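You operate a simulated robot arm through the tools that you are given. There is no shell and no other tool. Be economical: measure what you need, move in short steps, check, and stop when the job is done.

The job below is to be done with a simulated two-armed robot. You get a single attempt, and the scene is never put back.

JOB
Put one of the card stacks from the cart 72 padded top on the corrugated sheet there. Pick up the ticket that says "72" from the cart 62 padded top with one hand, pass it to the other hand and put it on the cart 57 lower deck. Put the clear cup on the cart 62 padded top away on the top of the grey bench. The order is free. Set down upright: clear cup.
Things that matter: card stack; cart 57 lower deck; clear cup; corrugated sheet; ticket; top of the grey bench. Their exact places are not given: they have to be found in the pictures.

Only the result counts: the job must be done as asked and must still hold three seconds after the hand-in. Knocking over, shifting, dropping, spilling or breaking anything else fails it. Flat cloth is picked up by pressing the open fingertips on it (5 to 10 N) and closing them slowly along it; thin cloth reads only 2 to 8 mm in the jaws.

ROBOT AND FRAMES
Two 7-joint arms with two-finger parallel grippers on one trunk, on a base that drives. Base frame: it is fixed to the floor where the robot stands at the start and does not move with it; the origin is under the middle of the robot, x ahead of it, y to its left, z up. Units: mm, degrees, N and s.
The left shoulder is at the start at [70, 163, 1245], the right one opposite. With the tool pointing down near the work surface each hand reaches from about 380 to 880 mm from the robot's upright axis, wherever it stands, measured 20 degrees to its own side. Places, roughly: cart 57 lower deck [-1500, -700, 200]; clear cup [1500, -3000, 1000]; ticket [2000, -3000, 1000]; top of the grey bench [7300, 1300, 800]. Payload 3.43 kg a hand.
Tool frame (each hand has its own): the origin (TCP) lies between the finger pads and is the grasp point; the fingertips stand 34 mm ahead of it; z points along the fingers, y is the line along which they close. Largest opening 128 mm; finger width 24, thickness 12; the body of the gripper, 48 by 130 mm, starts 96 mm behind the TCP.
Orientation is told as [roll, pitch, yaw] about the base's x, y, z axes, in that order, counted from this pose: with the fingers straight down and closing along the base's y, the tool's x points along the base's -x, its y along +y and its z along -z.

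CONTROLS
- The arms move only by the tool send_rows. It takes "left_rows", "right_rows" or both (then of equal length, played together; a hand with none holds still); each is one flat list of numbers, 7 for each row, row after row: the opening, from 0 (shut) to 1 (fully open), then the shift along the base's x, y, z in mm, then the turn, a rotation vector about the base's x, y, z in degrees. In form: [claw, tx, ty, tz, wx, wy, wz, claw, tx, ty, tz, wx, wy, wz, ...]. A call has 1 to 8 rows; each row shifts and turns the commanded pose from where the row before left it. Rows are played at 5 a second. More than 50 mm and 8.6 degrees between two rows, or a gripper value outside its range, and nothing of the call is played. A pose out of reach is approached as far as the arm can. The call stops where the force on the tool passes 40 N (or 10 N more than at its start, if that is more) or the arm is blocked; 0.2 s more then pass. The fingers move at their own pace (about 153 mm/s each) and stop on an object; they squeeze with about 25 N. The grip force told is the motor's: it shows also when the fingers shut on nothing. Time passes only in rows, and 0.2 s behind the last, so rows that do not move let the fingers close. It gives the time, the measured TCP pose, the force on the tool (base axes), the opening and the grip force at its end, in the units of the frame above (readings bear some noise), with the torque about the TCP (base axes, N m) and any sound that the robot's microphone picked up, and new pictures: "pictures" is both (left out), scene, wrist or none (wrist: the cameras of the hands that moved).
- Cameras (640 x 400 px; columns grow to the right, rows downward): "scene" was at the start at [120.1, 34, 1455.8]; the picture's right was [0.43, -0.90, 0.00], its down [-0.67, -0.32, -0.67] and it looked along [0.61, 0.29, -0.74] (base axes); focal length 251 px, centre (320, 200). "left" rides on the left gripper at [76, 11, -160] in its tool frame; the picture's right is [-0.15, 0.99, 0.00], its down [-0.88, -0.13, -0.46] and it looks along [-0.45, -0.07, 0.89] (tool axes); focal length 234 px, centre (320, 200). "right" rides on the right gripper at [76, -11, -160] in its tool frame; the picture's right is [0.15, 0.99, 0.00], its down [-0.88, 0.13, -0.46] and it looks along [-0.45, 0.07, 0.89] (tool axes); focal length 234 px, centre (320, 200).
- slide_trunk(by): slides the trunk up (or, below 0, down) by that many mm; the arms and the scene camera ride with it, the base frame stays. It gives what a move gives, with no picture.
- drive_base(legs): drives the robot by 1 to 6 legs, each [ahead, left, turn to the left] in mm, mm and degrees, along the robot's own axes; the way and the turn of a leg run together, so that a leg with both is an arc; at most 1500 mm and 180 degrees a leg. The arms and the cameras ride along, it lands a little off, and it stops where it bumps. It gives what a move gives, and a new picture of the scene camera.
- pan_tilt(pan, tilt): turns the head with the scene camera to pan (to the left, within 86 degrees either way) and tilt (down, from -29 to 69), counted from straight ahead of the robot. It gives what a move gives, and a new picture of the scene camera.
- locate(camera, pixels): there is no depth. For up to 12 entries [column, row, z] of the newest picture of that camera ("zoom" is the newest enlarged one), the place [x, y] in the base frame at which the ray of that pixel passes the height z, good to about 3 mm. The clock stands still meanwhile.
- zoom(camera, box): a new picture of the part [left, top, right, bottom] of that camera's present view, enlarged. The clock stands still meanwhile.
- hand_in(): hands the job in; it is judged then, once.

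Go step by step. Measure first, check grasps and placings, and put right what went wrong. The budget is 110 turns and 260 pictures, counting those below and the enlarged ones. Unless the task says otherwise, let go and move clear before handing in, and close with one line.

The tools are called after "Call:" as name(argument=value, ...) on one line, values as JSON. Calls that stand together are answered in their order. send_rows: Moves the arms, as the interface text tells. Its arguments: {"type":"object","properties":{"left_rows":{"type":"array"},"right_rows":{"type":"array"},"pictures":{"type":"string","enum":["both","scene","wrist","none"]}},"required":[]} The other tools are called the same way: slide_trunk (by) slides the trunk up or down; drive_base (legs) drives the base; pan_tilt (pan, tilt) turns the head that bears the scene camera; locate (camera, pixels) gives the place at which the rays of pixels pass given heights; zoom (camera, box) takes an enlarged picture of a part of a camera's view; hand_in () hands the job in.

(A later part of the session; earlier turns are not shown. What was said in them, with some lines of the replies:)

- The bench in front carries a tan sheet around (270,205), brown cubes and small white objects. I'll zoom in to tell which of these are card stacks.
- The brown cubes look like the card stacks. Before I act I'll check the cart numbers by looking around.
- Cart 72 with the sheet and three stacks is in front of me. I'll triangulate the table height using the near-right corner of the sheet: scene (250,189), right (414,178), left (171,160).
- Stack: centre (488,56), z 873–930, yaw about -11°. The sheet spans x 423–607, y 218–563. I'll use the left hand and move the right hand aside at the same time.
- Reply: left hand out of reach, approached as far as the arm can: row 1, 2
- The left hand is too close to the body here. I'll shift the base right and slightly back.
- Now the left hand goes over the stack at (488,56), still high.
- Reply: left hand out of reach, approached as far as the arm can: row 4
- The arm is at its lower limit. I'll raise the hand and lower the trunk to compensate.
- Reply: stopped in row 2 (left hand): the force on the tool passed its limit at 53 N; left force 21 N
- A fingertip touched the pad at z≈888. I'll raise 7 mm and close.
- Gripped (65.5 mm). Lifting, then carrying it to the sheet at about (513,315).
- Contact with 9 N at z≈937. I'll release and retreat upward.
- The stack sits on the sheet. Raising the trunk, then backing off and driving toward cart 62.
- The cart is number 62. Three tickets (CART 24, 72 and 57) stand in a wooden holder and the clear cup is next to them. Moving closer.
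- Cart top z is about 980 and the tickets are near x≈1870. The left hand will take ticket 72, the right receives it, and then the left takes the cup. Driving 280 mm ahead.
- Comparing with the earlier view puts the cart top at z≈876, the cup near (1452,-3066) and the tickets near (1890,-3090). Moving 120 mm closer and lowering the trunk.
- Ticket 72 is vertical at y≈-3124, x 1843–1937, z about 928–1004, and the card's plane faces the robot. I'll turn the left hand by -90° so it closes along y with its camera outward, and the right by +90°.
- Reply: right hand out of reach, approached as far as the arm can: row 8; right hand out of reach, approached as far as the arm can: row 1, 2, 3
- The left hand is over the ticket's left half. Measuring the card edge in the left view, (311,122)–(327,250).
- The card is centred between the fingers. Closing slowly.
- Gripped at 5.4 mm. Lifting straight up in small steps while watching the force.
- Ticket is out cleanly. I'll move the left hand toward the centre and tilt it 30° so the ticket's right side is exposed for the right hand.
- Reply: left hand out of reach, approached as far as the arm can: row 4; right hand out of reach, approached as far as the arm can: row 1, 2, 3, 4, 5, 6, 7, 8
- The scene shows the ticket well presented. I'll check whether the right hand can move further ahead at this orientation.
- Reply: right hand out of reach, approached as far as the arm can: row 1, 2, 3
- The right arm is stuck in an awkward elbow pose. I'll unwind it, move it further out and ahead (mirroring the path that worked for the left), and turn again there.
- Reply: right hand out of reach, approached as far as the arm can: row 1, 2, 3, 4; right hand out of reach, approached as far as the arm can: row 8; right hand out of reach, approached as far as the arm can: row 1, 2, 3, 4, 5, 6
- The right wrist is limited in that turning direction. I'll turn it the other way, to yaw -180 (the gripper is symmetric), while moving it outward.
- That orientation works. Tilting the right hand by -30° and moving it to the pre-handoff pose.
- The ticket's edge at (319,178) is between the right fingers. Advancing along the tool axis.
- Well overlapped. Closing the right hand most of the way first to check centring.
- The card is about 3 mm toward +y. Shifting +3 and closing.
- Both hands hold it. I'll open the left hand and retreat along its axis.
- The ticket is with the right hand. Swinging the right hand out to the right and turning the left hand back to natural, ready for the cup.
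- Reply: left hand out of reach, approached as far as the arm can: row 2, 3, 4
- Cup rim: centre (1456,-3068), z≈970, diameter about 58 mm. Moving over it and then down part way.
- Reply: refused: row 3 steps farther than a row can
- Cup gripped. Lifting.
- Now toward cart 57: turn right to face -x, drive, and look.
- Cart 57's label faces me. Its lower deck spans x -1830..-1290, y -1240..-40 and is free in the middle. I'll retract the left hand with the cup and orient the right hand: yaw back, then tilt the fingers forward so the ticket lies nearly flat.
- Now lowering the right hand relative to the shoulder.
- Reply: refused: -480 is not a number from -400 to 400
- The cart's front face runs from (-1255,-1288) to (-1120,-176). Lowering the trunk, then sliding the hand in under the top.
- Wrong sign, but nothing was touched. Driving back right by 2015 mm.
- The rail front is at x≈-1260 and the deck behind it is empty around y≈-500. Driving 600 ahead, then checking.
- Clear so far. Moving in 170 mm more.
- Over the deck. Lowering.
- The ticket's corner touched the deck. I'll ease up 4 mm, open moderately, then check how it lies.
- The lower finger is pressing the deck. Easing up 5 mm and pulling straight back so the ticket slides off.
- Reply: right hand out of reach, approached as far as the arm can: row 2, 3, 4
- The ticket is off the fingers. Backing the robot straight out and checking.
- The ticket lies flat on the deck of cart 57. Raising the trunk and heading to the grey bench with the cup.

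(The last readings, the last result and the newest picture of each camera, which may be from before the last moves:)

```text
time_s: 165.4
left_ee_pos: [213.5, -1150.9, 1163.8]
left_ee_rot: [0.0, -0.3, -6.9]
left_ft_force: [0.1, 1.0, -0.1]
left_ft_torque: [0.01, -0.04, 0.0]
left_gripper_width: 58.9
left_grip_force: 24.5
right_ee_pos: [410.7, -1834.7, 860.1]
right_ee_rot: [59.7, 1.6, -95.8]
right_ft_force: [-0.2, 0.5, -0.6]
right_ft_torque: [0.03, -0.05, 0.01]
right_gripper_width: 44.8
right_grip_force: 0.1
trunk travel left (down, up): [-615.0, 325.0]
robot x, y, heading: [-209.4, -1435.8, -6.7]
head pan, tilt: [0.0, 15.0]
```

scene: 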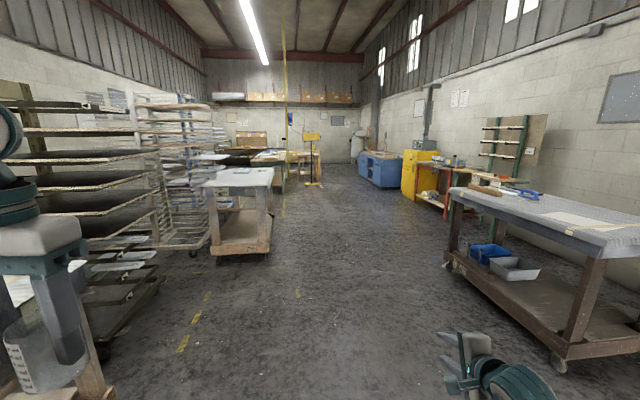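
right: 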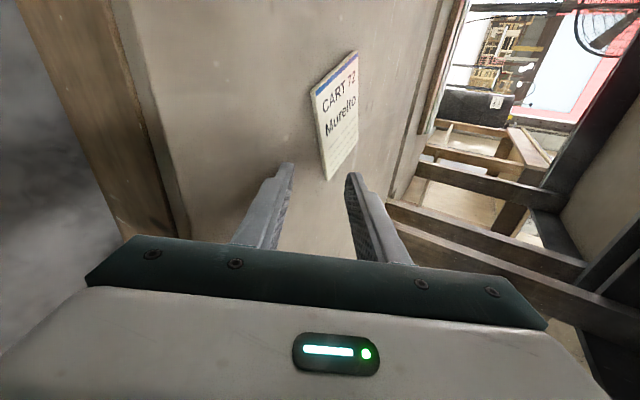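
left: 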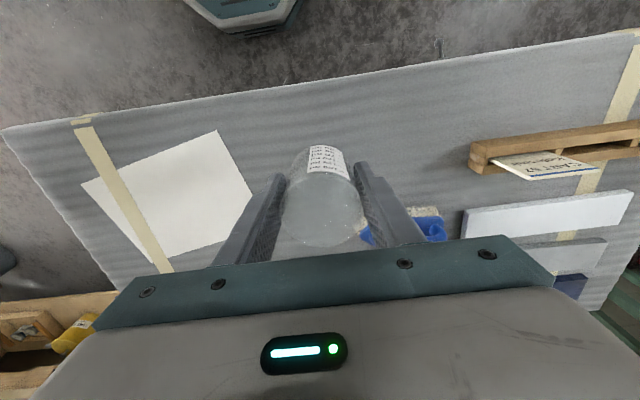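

Call:
locate(camera="scene", pixels=[[217, 256, 0], [268, 252, 0], [105, 385, 100], [315, 186, 0], [370, 185, 0], [440, 205, 0], [285, 190, 0]])

Call:
zoom(camera="scene", box=[180, 110, 380, 230])

```text
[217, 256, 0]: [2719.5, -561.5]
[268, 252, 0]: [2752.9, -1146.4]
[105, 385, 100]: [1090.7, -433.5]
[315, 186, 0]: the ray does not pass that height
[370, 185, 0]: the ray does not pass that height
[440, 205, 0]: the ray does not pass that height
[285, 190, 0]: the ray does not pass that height
```

```text
3.20 times, centred on (280, 170) of scene
```

zoom: 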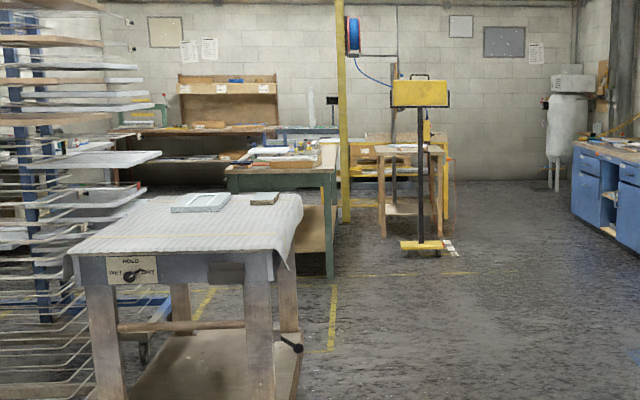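

Call:
drive_base(legs=[[0, 0, 6.7], [1300, -500, 0], [1500, 0, 0], [1300, 0, 0]])

Call:
pan_tilt(pan=35, tilt=15)

```text
time_s: 185.8
left_ee_pos: [4216.5, -1448.1, 1163.5]
left_ee_rot: [0.0, -0.2, 1.7]
left_ft_force: [-0.3, 0.1, -0.4]
left_ft_torque: [-0.01, -0.01, -0.02]
left_gripper_width: 58.9
left_grip_force: 25.6
right_ee_pos: [4514.3, -2094.7, 860.5]
right_ee_rot: [59.6, 1.5, -87.3]
right_ft_force: [-0.5, 0.6, -0.2]
right_ft_torque: [-0.01, 0.0, 0.0]
right_gripper_width: 44.8
right_grip_force: 0.0
trunk travel left (down, up): [-615.0, 325.0]
robot x, y, heading: [3839.4, -1793.4, 2.2]
head pan, tilt: [0.0, 15.0]
```

scene: 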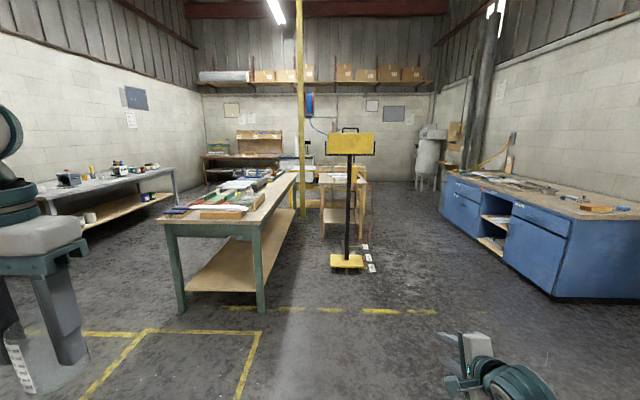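

```text
time_s: 186.8
left_ee_pos: [4216.9, -1448.1, 1163.5]
left_ee_rot: [0.0, -0.4, 1.8]
left_ft_force: [-0.3, -0.2, 0.0]
left_ft_torque: [-0.04, 0.01, -0.01]
left_gripper_width: 58.8
left_grip_force: 25.3
right_ee_pos: [4514.2, -2094.6, 860.5]
right_ee_rot: [59.8, 1.5, -87.2]
right_ft_force: [1.1, -0.2, -0.3]
right_ft_torque: [-0.01, -0.01, 0.02]
right_gripper_width: 44.9
right_grip_force: 0.0
trunk travel left (down, up): [-615.0, 325.0]
robot x, y, heading: [3844.9, -1793.2, 2.1]
head pan, tilt: [35.0, 15.0]
```

scene: 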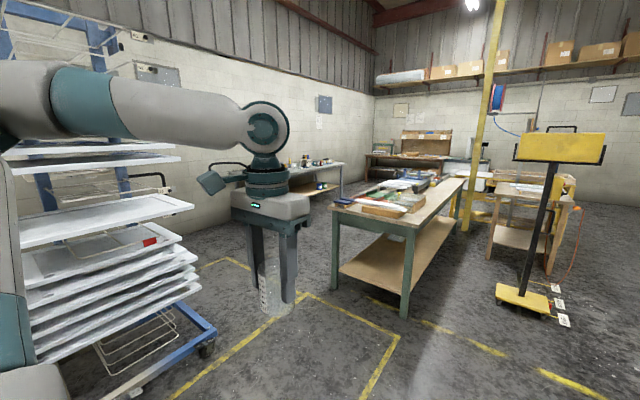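

Call:
zoom(camera="scene", box=[260, 120, 480, 260])

Call:
locate(camera="scene", pixels=[[318, 190, 800], [343, 166, 800], [343, 200, 0], [333, 203, 900], [418, 232, 900], [463, 180, 900], [404, 316, 0], [335, 288, 0], [497, 290, 0]])

```text
2.86 times, centred on (370, 190) of scene
```

zoom: 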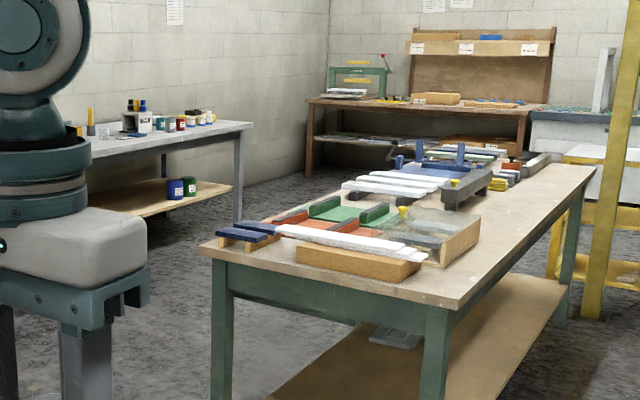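

```text
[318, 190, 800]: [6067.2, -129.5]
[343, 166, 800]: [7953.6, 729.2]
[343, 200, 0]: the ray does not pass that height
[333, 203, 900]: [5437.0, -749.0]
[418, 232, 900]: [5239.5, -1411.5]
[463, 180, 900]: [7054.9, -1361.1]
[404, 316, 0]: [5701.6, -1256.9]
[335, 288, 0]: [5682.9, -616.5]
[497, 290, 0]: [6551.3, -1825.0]
```

Call:
locate(camera="scene", pixels=[[215, 350, 0], [130, 398, 0], [195, 205, 1000], [305, 293, 0], [395, 335, 0], [225, 258, 0], [318, 190, 850], [343, 166, 850]])

Call:
pan_tilt(pan=60, tilt=20)

```text
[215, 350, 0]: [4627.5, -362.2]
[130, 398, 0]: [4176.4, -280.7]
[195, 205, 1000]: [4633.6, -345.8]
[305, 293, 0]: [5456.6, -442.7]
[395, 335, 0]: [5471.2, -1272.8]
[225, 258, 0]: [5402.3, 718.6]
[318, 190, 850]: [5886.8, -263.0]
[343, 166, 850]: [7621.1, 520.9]
```

```text
time_s: 187.7
left_ee_pos: [4216.3, -1447.5, 1162.9]
left_ee_rot: [0.0, -0.3, 1.7]
left_ft_force: [0.1, -0.4, -0.4]
left_ft_torque: [0.01, -0.02, 0.01]
left_gripper_width: 58.9
left_grip_force: 24.7
right_ee_pos: [4515.1, -2094.0, 861.6]
right_ee_rot: [59.8, 1.6, -87.3]
right_ft_force: [-0.3, 0.0, 0.2]
right_ft_torque: [-0.02, -0.01, 0.01]
right_gripper_width: 45.2
right_grip_force: 0.1
trunk travel left (down, up): [-615.0, 325.0]
robot x, y, heading: [3839.8, -1790.3, 2.1]
head pan, tilt: [60.0, 20.0]
```

scene: 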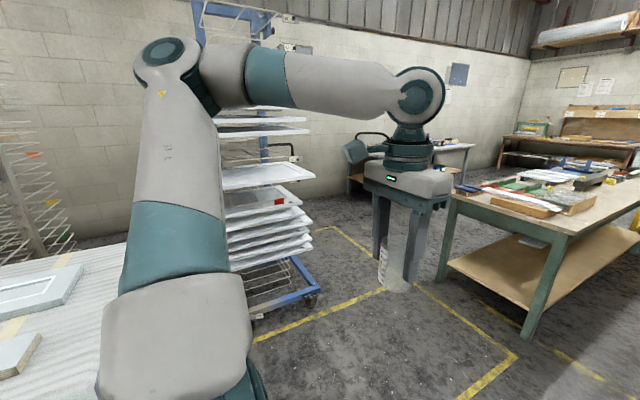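

Gap between the drying rack (corner 4630,-360) and the green bench (legs at x≈5690) is about 0.9 m. I'll raise the right hand, untilt it and narrow both arms before driving through.

Call:
send_rows(left_rows=[0.42, 12, -12, 0, 0, 0, 0, 0.42, 12, -12, 0, 0, 0, 0, 0.42, 12, -12, 0, 0, 0, 0, 0.42, 12, -12, 0, 0, 0, 0, 0.42, 12, -12, 0, 0, 0, 0, 0.42, 12, -12, 0, 0, 0, 0, 0.42, 12, -12, 0, 0, 0, 0, 0.42, 12, -12, 0, 0, 0, 0], right_rows=[0.35, -15, 10, 40, 0, 7.5, 0, 0.35, -15, 10, 40, 0, 7.5, 0, 0.35, -15, 10, 40, 0, 7.5, 0, 0.35, -15, 10, 40, 0, 7.5, 0, 0.35, -15, 10, 40, 0, 7.5, 0, 0.35, -15, 10, 40, 0, 7.5, 0, 0.35, -15, 10, 40, 0, 7.5, 0, 0.35, -15, 10, 40, 0, 7.5, 0], pictures="none")

Call:
drive_base(legs=[[1300, -120, 0], [0, 0, 88]])

Call:
pan_tilt(pan=0, tilt=25)

```text
time_s: 189.5
left_ee_pos: [4314.2, -1542.6, 1163.8]
left_ee_rot: [0.0, -0.3, 1.7]
left_ft_force: [-0.2, -0.1, 0.0]
left_ft_torque: [0.0, 0.0, -0.01]
left_gripper_width: 58.5
left_grip_force: 24.5
right_ee_pos: [4391.4, -2014.1, 1180.0]
right_ee_rot: [-0.5, 3.2, -89.9]
right_ft_force: [0.7, -0.1, -0.5]
right_ft_torque: [-0.08, -0.05, 0.02]
right_gripper_width: 45.0
right_grip_force: 0.1
trunk travel left (down, up): [-615.0, 325.0]
robot x, y, heading: [3843.3, -1790.3, 2.0]
head pan, tilt: [60.0, 20.0]
```

```text
time_s: 200.0
left_ee_pos: [4917.7, -1391.2, 1163.8]
left_ee_rot: [0.0, -0.3, 91.1]
left_ft_force: [-0.2, 0.8, -0.5]
left_ft_torque: [0.02, -0.02, -0.03]
left_gripper_width: 58.9
left_grip_force: 24.6
right_ee_pos: [5389.1, -1317.3, 1179.6]
right_ee_rot: [-0.3, 3.3, -0.4]
right_ft_force: [-0.4, 0.3, 0.8]
right_ft_torque: [-0.01, 0.02, 0.02]
right_gripper_width: 44.8
right_grip_force: 0.0
trunk travel left (down, up): [-615.0, 325.0]
robot x, y, heading: [5161.9, -1864.1, 91.5]
head pan, tilt: [60.0, 20.0]
```

scene: 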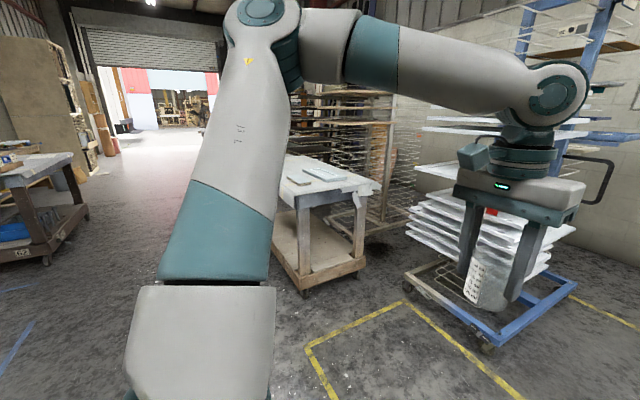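

```text
time_s: 201.3
left_ee_pos: [4918.3, -1391.6, 1163.4]
left_ee_rot: [0.0, -0.3, 91.3]
left_ft_force: [0.3, 0.7, -0.4]
left_ft_torque: [0.0, -0.02, -0.03]
left_gripper_width: 58.7
left_grip_force: 24.8
right_ee_pos: [5389.8, -1316.6, 1180.1]
right_ee_rot: [-0.3, 3.4, -0.5]
right_ft_force: [-0.8, 0.6, -0.1]
right_ft_torque: [-0.02, -0.04, 0.0]
right_gripper_width: 44.9
right_grip_force: 0.1
trunk travel left (down, up): [-615.0, 325.0]
robot x, y, heading: [5163.1, -1864.3, 91.4]
head pan, tilt: [0.0, 25.0]
```

scene: 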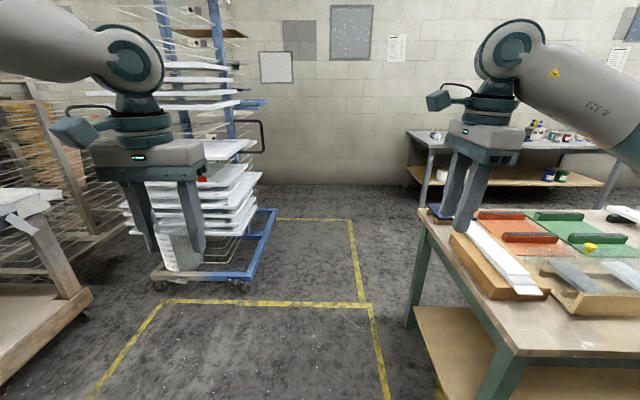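

Call:
locate(camera="scene", pixels=[[408, 327, 0], [248, 290, 0], [276, 210, 50], [420, 210, 870], [516, 352, 870], [430, 148, 800], [406, 132, 800], [598, 150, 800], [262, 122, 1000], [422, 205, 0], [280, 220, 0], [362, 220, 0]])

```text
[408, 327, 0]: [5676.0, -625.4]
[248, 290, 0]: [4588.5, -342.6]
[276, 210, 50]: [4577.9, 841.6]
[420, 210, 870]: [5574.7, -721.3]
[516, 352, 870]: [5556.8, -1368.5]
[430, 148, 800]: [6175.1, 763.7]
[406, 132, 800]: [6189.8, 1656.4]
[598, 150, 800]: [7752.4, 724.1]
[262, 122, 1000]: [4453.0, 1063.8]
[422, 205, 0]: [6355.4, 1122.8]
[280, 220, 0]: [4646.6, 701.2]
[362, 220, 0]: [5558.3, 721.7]
```

Call:
drive_base(legs=[[1100, -30, -1.4], [950, 0, 0]])

Call:
pan_tilt(pan=-45, tilt=25)

```text
time_s: 211.3
left_ee_pos: [4926.3, 620.3, 1162.5]
left_ee_rot: [0.1, -0.3, 90.1]
left_ft_force: [-0.4, -0.1, -0.9]
left_ft_torque: [0.02, 0.0, 0.03]
left_gripper_width: 58.8
left_grip_force: 25.2
right_ee_pos: [5400.9, 685.6, 1179.3]
right_ee_rot: [-0.3, 3.3, -1.5]
right_ft_force: [0.0, -0.2, 0.8]
right_ft_torque: [-0.03, 0.01, -0.01]
right_gripper_width: 44.8
right_grip_force: 0.0
trunk travel left (down, up): [-615.0, 325.0]
robot x, y, heading: [5161.5, 143.5, 90.4]
head pan, tilt: [0.0, 25.0]
```

scene: 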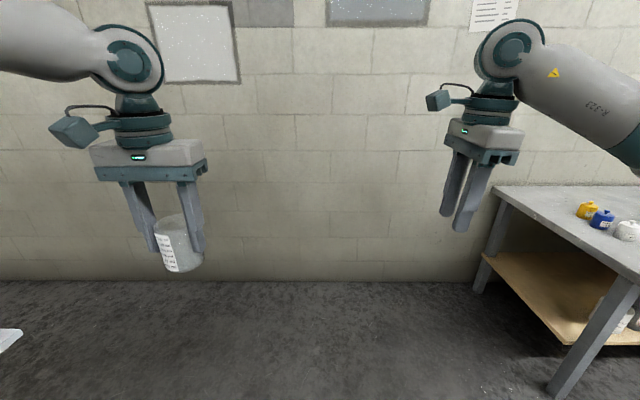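

```text
time_s: 212.4
left_ee_pos: [4927.8, 619.1, 1163.5]
left_ee_rot: [0.0, -0.2, 90.0]
left_ft_force: [0.4, -0.1, -0.4]
left_ft_torque: [-0.02, 0.02, 0.01]
left_gripper_width: 58.7
left_grip_force: 24.6
right_ee_pos: [5400.4, 685.3, 1178.6]
right_ee_rot: [-0.2, 3.3, -1.5]
right_ft_force: [-0.7, -0.3, 0.0]
right_ft_torque: [-0.02, -0.02, -0.02]
right_gripper_width: 44.6
right_grip_force: 0.1
trunk travel left (down, up): [-615.0, 325.0]
robot x, y, heading: [5160.2, 141.7, 90.1]
head pan, tilt: [-45.0, 25.0]
```

scene: 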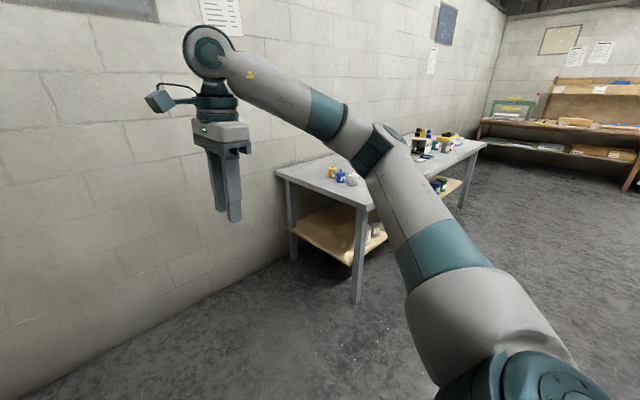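

Call:
locate(camera="scene", pixels=[[357, 302, 0], [293, 258, 0], [373, 206, 800], [373, 206, 850], [276, 172, 800], [276, 172, 850], [333, 178, 850], [352, 186, 850]])

Call:
zoom(camera="scene", box=[260, 120, 500, 270])

```text
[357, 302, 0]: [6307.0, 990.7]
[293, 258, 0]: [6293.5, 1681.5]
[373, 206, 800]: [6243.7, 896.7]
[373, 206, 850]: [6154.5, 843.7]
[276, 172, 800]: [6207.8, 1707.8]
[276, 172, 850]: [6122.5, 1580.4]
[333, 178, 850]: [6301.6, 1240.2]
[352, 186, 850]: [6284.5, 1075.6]
```

```text
2.67 times, centred on (380, 195) of scene
```

zoom: 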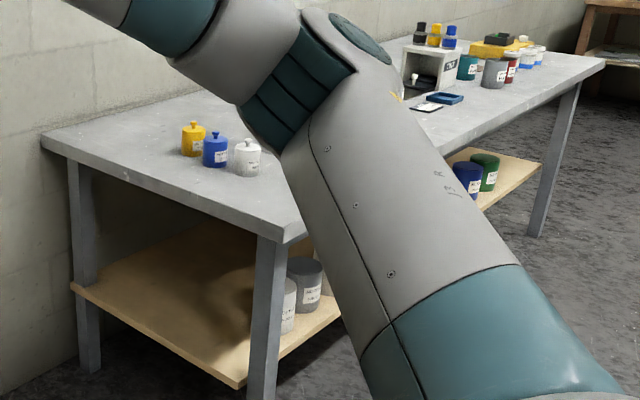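

Call:
drive_base(legs=[[0, -1450, 0]])

Call:
pan_tilt(pan=12, tilt=35)

```text
time_s: 219.4
left_ee_pos: [6353.3, 619.6, 1163.7]
left_ee_rot: [0.0, -0.3, 88.9]
left_ft_force: [0.9, -0.3, -0.2]
left_ft_torque: [0.02, -0.02, 0.03]
left_gripper_width: 58.0
left_grip_force: 25.0
right_ee_pos: [6827.9, 675.8, 1178.3]
right_ee_rot: [-0.3, 3.3, -2.7]
right_ft_force: [0.8, 0.7, -0.9]
right_ft_torque: [0.01, 0.0, 0.01]
right_gripper_width: 44.8
right_grip_force: 0.0
trunk travel left (down, up): [-615.0, 325.0]
robot x, y, heading: [6577.4, 137.2, 89.3]
head pan, tilt: [-45.0, 25.0]
```

scene: 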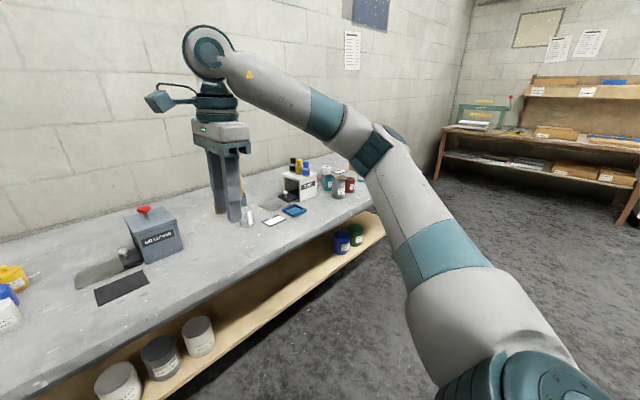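

```text
time_s: 220.7
left_ee_pos: [6352.0, 619.8, 1162.5]
left_ee_rot: [-0.1, -0.3, 88.9]
left_ft_force: [0.5, 0.2, -0.6]
left_ft_torque: [-0.01, -0.03, 0.01]
left_gripper_width: 57.9
left_grip_force: 24.8
right_ee_pos: [6827.4, 674.5, 1178.7]
right_ee_rot: [-0.3, 3.3, -2.7]
right_ft_force: [0.3, 0.9, 0.2]
right_ft_torque: [-0.02, 0.03, -0.02]
right_gripper_width: 44.7
right_grip_force: 0.1
trunk travel left (down, up): [-615.0, 325.0]
robot x, y, heading: [6579.9, 141.1, 89.1]
head pan, tilt: [12.0, 35.0]
```

scene: 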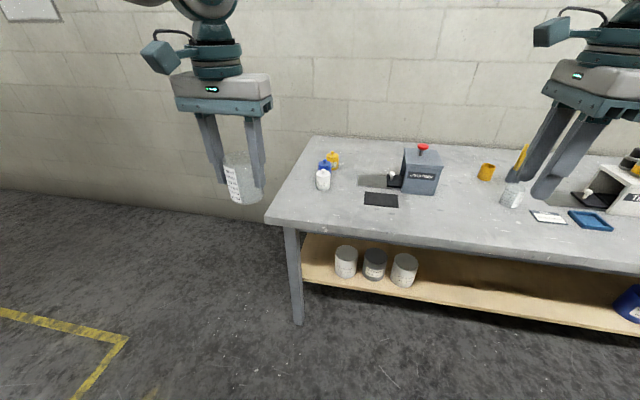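

Call:
locate(camera="scene", pixels=[[455, 212, 790], [470, 200, 790], [266, 224, 790], [323, 190, 790], [410, 205, 790], [438, 195, 790], [510, 208, 790], [532, 223, 790], [345, 208, 790], [640, 267, 790], [480, 240, 790]])

Call:
zoom(camera="scene", box=[260, 120, 560, 300])

```text
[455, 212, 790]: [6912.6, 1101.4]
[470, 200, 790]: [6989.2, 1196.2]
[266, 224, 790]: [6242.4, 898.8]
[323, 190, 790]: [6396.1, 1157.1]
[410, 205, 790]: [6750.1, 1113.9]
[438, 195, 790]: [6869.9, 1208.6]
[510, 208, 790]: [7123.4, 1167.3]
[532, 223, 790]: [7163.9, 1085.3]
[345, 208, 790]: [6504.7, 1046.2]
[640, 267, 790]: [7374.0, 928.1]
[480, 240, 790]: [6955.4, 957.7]
```

```text
2.13 times, centred on (410, 210) of scene
```

zoom: 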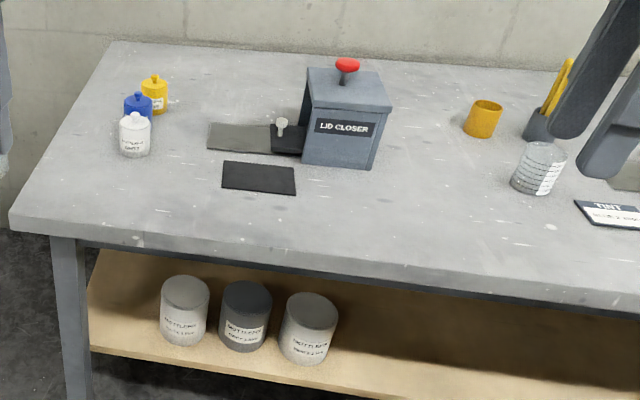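

A free spot is on the bench's front left at about (6500,1020), and the bench top z is ≈790. Raising the right hand out of the way, then moving in and lowering the trunk.

Call:
send_rows(right_rows=[0.35, 0, -20, 40, 0, 0, 0, 0.35, 0, -20, 40, 0, 0, 0, 0.35, 0, -20, 40, 0, 0, 0], pictures="none")

Call:
drive_base(legs=[[320, -135, 1]])

Call:
slide_trunk(by=-160)

Call:
pan_tilt(pan=20, tilt=45)

```text
time_s: 221.5
left_ee_pos: [6352.1, 619.0, 1164.5]
left_ee_rot: [-0.1, -0.4, 89.1]
left_ft_force: [0.1, -0.2, -0.9]
left_ft_torque: [0.0, -0.05, 0.01]
left_gripper_width: 57.7
left_grip_force: 25.7
right_ee_pos: [6824.0, 614.0, 1301.0]
right_ee_rot: [-0.2, 3.2, -2.6]
right_ft_force: [-0.7, -0.9, 1.3]
right_ft_torque: [0.02, -0.05, -0.03]
right_gripper_width: 44.8
right_grip_force: 0.1
trunk travel left (down, up): [-615.0, 325.0]
robot x, y, heading: [6576.5, 139.5, 89.2]
head pan, tilt: [12.0, 35.0]
```

```text
time_s: 223.8
left_ee_pos: [6476.0, 933.4, 1164.8]
left_ee_rot: [0.0, -0.3, 90.5]
left_ft_force: [-0.2, 0.4, -0.9]
left_ft_torque: [-0.02, -0.01, 0.01]
left_gripper_width: 57.7
left_grip_force: 25.1
right_ee_pos: [6945.8, 942.8, 1300.7]
right_ee_rot: [-0.2, 3.2, -1.0]
right_ft_force: [-0.5, 0.5, -0.1]
right_ft_torque: [0.01, -0.03, 0.01]
right_gripper_width: 44.6
right_grip_force: 0.0
trunk travel left (down, up): [-615.0, 325.0]
robot x, y, heading: [6712.5, 457.3, 90.9]
head pan, tilt: [12.0, 35.0]
```

scene: 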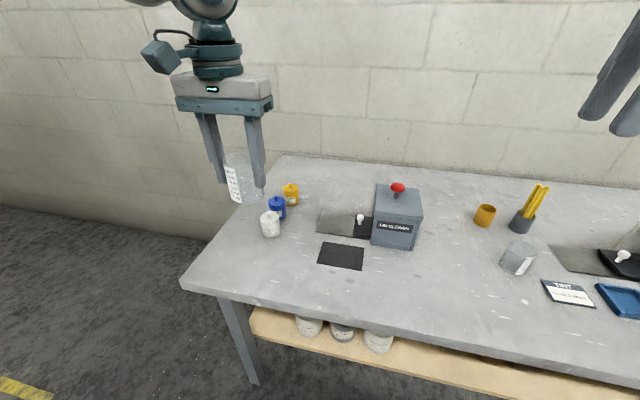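

```text
time_s: 225.6
left_ee_pos: [6475.2, 934.3, 1003.5]
left_ee_rot: [0.0, -0.3, 90.5]
left_ft_force: [0.1, -0.6, -0.1]
left_ft_torque: [0.0, -0.01, 0.02]
left_gripper_width: 57.6
left_grip_force: 25.2
right_ee_pos: [6947.5, 942.9, 1140.6]
right_ee_rot: [-0.2, 3.4, -1.0]
right_ft_force: [-0.1, -0.9, 0.3]
right_ft_torque: [0.02, -0.02, 0.01]
right_gripper_width: 44.9
right_grip_force: 0.0
trunk travel left (down, up): [-455.0, 485.0]
robot x, y, heading: [6716.0, 460.0, 90.8]
head pan, tilt: [12.0, 35.0]
```

```text
time_s: 226.3
left_ee_pos: [6476.5, 934.2, 1004.2]
left_ee_rot: [0.0, -0.3, 90.6]
left_ft_force: [-1.9, -0.4, 0.0]
left_ft_torque: [-0.04, 0.02, -0.01]
left_gripper_width: 57.6
left_grip_force: 25.4
right_ee_pos: [6948.7, 944.1, 1139.4]
right_ee_rot: [-0.3, 3.3, -0.9]
right_ft_force: [0.0, 0.3, -0.9]
right_ft_torque: [-0.02, 0.01, 0.06]
right_gripper_width: 44.8
right_grip_force: 0.0
trunk travel left (down, up): [-455.0, 485.0]
robot x, y, heading: [6714.4, 454.7, 90.9]
head pan, tilt: [20.0, 45.0]
```

scene: 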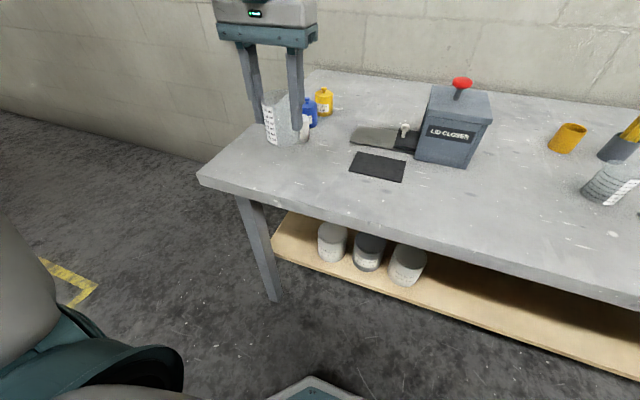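

Call:
locate(camera="scene", pixels=[[198, 182, 790], [305, 140, 790], [350, 170, 790], [300, 170, 790], [640, 290, 790]])

Call:
zoom(camera="left", box=[80, 0, 560, 300])

Call:
zoom(camera="scene", box=[200, 50, 360, 150])

```text
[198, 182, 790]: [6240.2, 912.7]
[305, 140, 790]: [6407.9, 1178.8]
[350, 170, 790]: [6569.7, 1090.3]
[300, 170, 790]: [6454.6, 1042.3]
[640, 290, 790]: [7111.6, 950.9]
```

```text
1.33 times, centred on (320, 150) of left
```

zoom: 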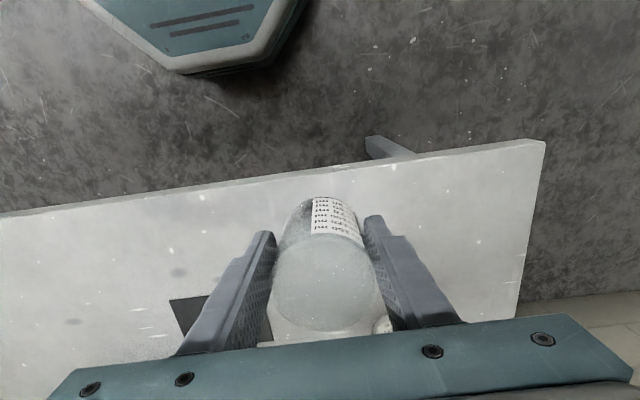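

```text
4.00 times, centred on (280, 100) of scene
```

zoom: 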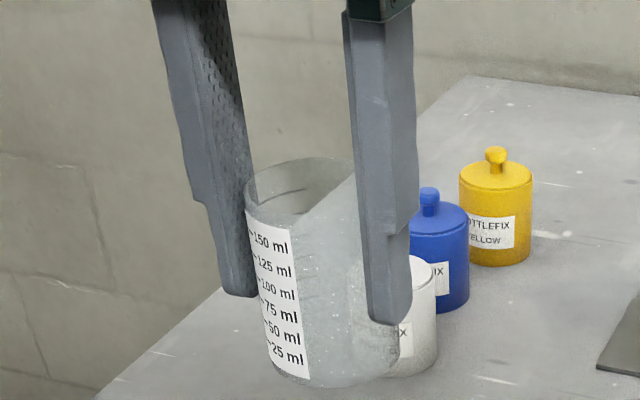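

The cup is held upright. Moving to (6515,1025) and descending to just above the bench.

Call:
send_rows(left_rows=[0.42, 13, 30, -10, 0, 0, 0, 0.42, 13, 30, -10, 0, 0, 0, 0.42, 13, 30, -20, 0, 0, 0, 0.42, 0, 0, -30, 0, 0, 0, 0.42, 0, 0, -30, 0, 0, 0, 0.42, 0, 0, -10, 0, 0, 0], pictures="both")

Call:
zoom(camera="scene", box=[220, 70, 380, 200])

```text
time_s: 227.7
left_ee_pos: [6514.7, 1025.2, 893.2]
left_ee_rot: [-0.1, -0.3, 90.5]
left_ft_force: [0.3, -0.2, -0.9]
left_ft_torque: [0.02, -0.02, 0.04]
left_gripper_width: 57.6
left_grip_force: 24.9
right_ee_pos: [6947.5, 942.9, 1139.5]
right_ee_rot: [-0.2, 3.4, -1.0]
right_ft_force: [0.8, -0.3, 0.0]
right_ft_torque: [0.0, -0.01, 0.0]
right_gripper_width: 45.0
right_grip_force: 0.1
trunk travel left (down, up): [-455.0, 485.0]
robot x, y, heading: [6713.6, 460.4, 90.9]
head pan, tilt: [20.0, 45.0]
```

scene: 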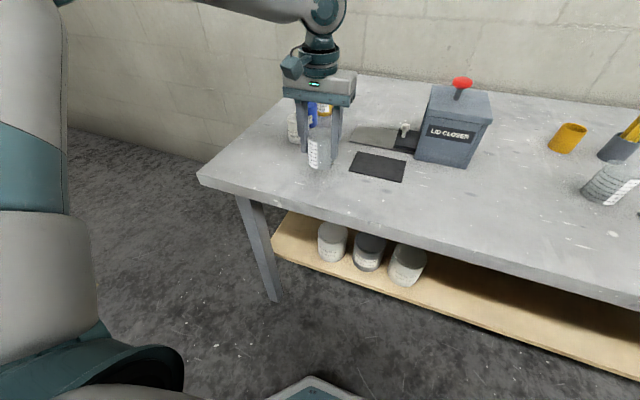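
left: 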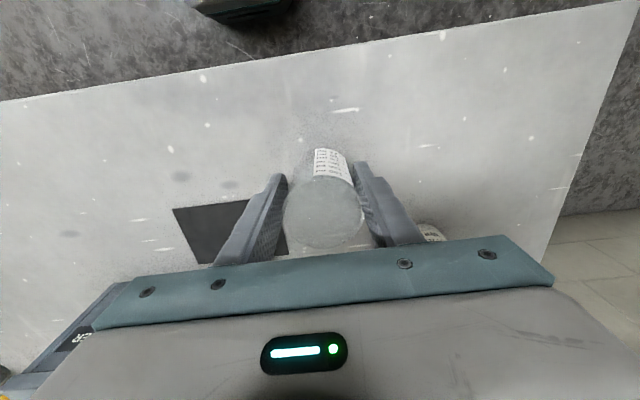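

```text
3.08 times, centred on (300, 135) of scene
```

zoom: 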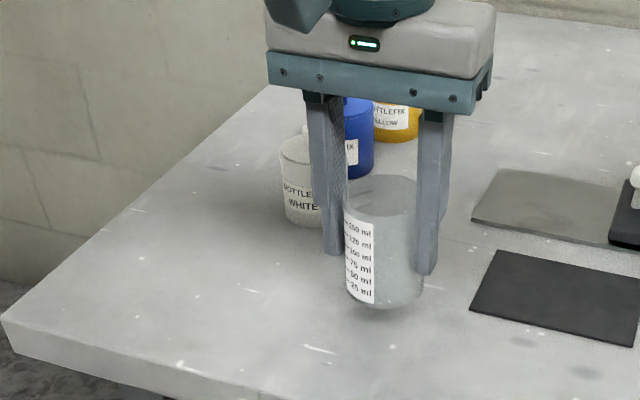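

Call:
send_rows(left_rows=[0.42, 0, 0, -8, 0, 0, 0, 0.42, 0, 0, -6, 0, 0, 0, 0.42, 0, 0, -4, 0, 0, 0, 0.42, 0, 0, -4, 0, 0, 0], pictures="none")

```text
time_s: 228.7
left_ee_pos: [6513.8, 1024.6, 871.4]
left_ee_rot: [0.0, -0.3, 90.6]
left_ft_force: [-0.3, 0.9, -0.9]
left_ft_torque: [0.01, -0.01, -0.01]
left_gripper_width: 57.3
left_grip_force: 24.7
right_ee_pos: [6947.7, 943.7, 1139.9]
right_ee_rot: [-0.2, 3.3, -1.0]
right_ft_force: [0.6, -0.6, 0.7]
right_ft_torque: [-0.01, 0.02, -0.02]
right_gripper_width: 44.8
right_grip_force: 0.0
trunk travel left (down, up): [-455.0, 485.0]
robot x, y, heading: [6716.3, 458.1, 90.9]
head pan, tilt: [20.0, 45.0]
```

Call:
send_rows(left_rows=[0.42, 0, 0, -3, 0, 0, 0, 0.42, 0, 0, -3, 0, 0, 0], pictures="none")

Call:
zoom(camera="scene", box=[260, 110, 388, 190])

```text
time_s: 229.3
left_ee_pos: [6515.0, 1024.4, 866.0]
left_ee_rot: [-0.1, -0.2, 90.6]
left_ft_force: [0.2, 0.3, 0.1]
left_ft_torque: [0.0, 0.0, 0.01]
left_gripper_width: 57.5
left_grip_force: 24.4
right_ee_pos: [6948.4, 943.7, 1139.2]
right_ee_rot: [-0.4, 3.3, -1.0]
right_ft_force: [0.1, -0.7, 0.1]
right_ft_torque: [-0.04, -0.02, 0.0]
right_gripper_width: 44.6
right_grip_force: 0.0
trunk travel left (down, up): [-455.0, 485.0]
robot x, y, heading: [6715.1, 459.7, 90.9]
head pan, tilt: [20.0, 45.0]
```

```text
5.00 times, centred on (324, 150) of scene
```

zoom: 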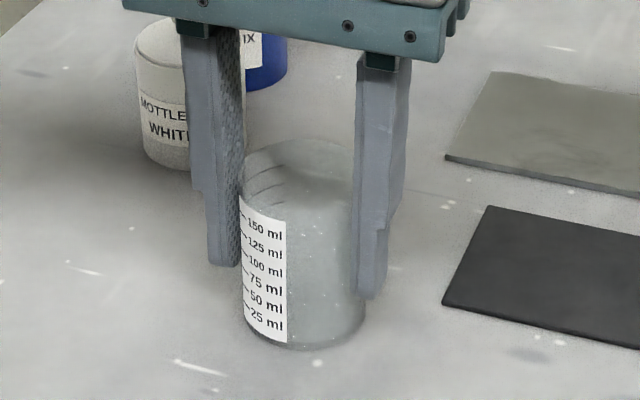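

Still no contact force, though it is nearly touching. Continuing in 2 mm steps.

Call:
send_rows(left_rows=[0.42, 0, 0, -2, 0, 0, 0, 0.42, 0, 0, -2, 0, 0, 0], pictures="none")

```text
time_s: 229.9
left_ee_pos: [6514.8, 1024.0, 863.9]
left_ee_rot: [0.0, -0.6, 90.7]
left_ft_force: [-1.6, 0.6, 16.5]
left_ft_torque: [0.1, 0.22, 0.02]
left_gripper_width: 57.3
left_grip_force: 25.0
right_ee_pos: [6947.9, 942.2, 1141.5]
right_ee_rot: [-0.3, 3.4, -1.0]
right_ft_force: [-0.8, 0.3, -0.1]
right_ft_torque: [-0.02, 0.01, -0.01]
right_gripper_width: 44.7
right_grip_force: 0.1
trunk travel left (down, up): [-455.0, 485.0]
robot x, y, heading: [6714.0, 459.1, 90.5]
head pan, tilt: [20.0, 45.0]
```

Contact at z≈864 (16 N). Easing up 1 mm, opening gently and retreating straight up.

Call:
send_rows(left_rows=[0.42, 0, 0, 1, 0, 0, 0, 0.5, 0, 0, 0, 0, 0, 0, 0.6, 0, 0, 0, 0, 0, 0, 0.7, 0, 0, 0, 0, 0, 0, 0.7, 0, 0, 30, 0, 0, 0, 0.7, 0, 0, 45, 0, 0, 0, 0.7, 0, 0, 45, 0, 0, 0, 0.7, 0, 0, 45, 0, 0, 0], pictures="both")

Call:
zoom(camera="scene", box=[220, 70, 420, 200])

```text
time_s: 231.7
left_ee_pos: [6513.2, 1027.5, 1029.6]
left_ee_rot: [-0.1, -0.3, 90.6]
left_ft_force: [0.7, -1.1, -0.1]
left_ft_torque: [-0.02, 0.0, -0.03]
left_gripper_width: 89.6
left_grip_force: 0.0
right_ee_pos: [6949.0, 944.2, 1140.6]
right_ee_rot: [-0.3, 3.3, -0.9]
right_ft_force: [0.0, 0.3, 0.6]
right_ft_torque: [-0.04, 0.02, -0.01]
right_gripper_width: 44.9
right_grip_force: 0.0
trunk travel left (down, up): [-455.0, 485.0]
robot x, y, heading: [6712.7, 458.1, 91.1]
head pan, tilt: [20.0, 45.0]
```

scene: 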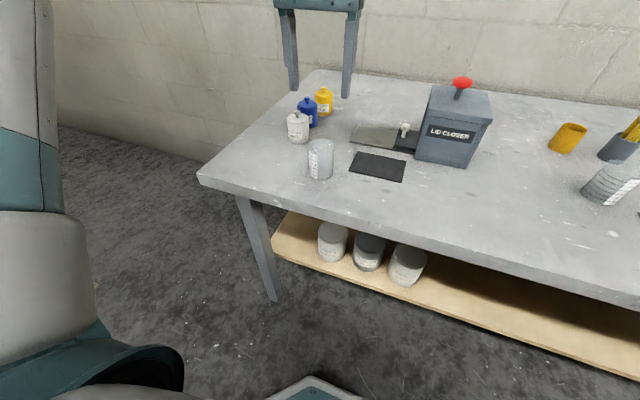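
left: 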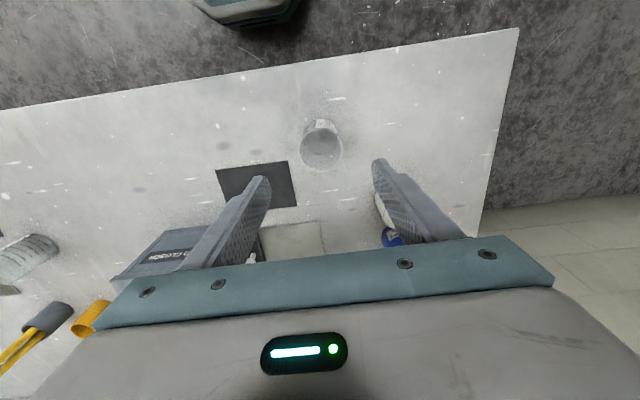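

```text
3.08 times, centred on (320, 135) of scene
```

zoom: 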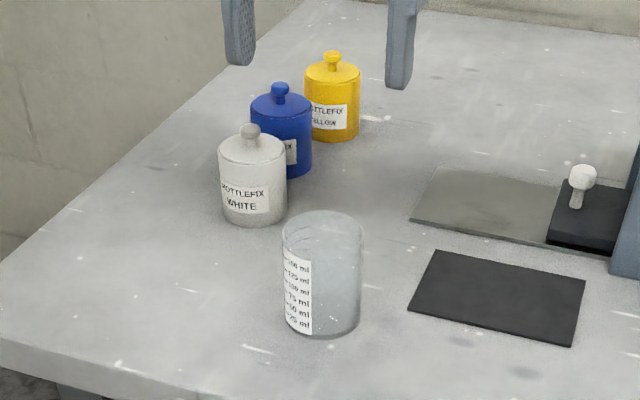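

The cup stands upright and free on the grey bench, and the card stack and ticket were checked in place earlier. Handing in.

Call:
hand_in()

```text
The job is handed in.
```

The job is handed in with all three parts done: one card stack is on the corrugated sheet on cart 72. Ticket 72 went from the left hand to the right and lies flat on the cart 57 lower deck. The clear cup stands upright on the grey bench.
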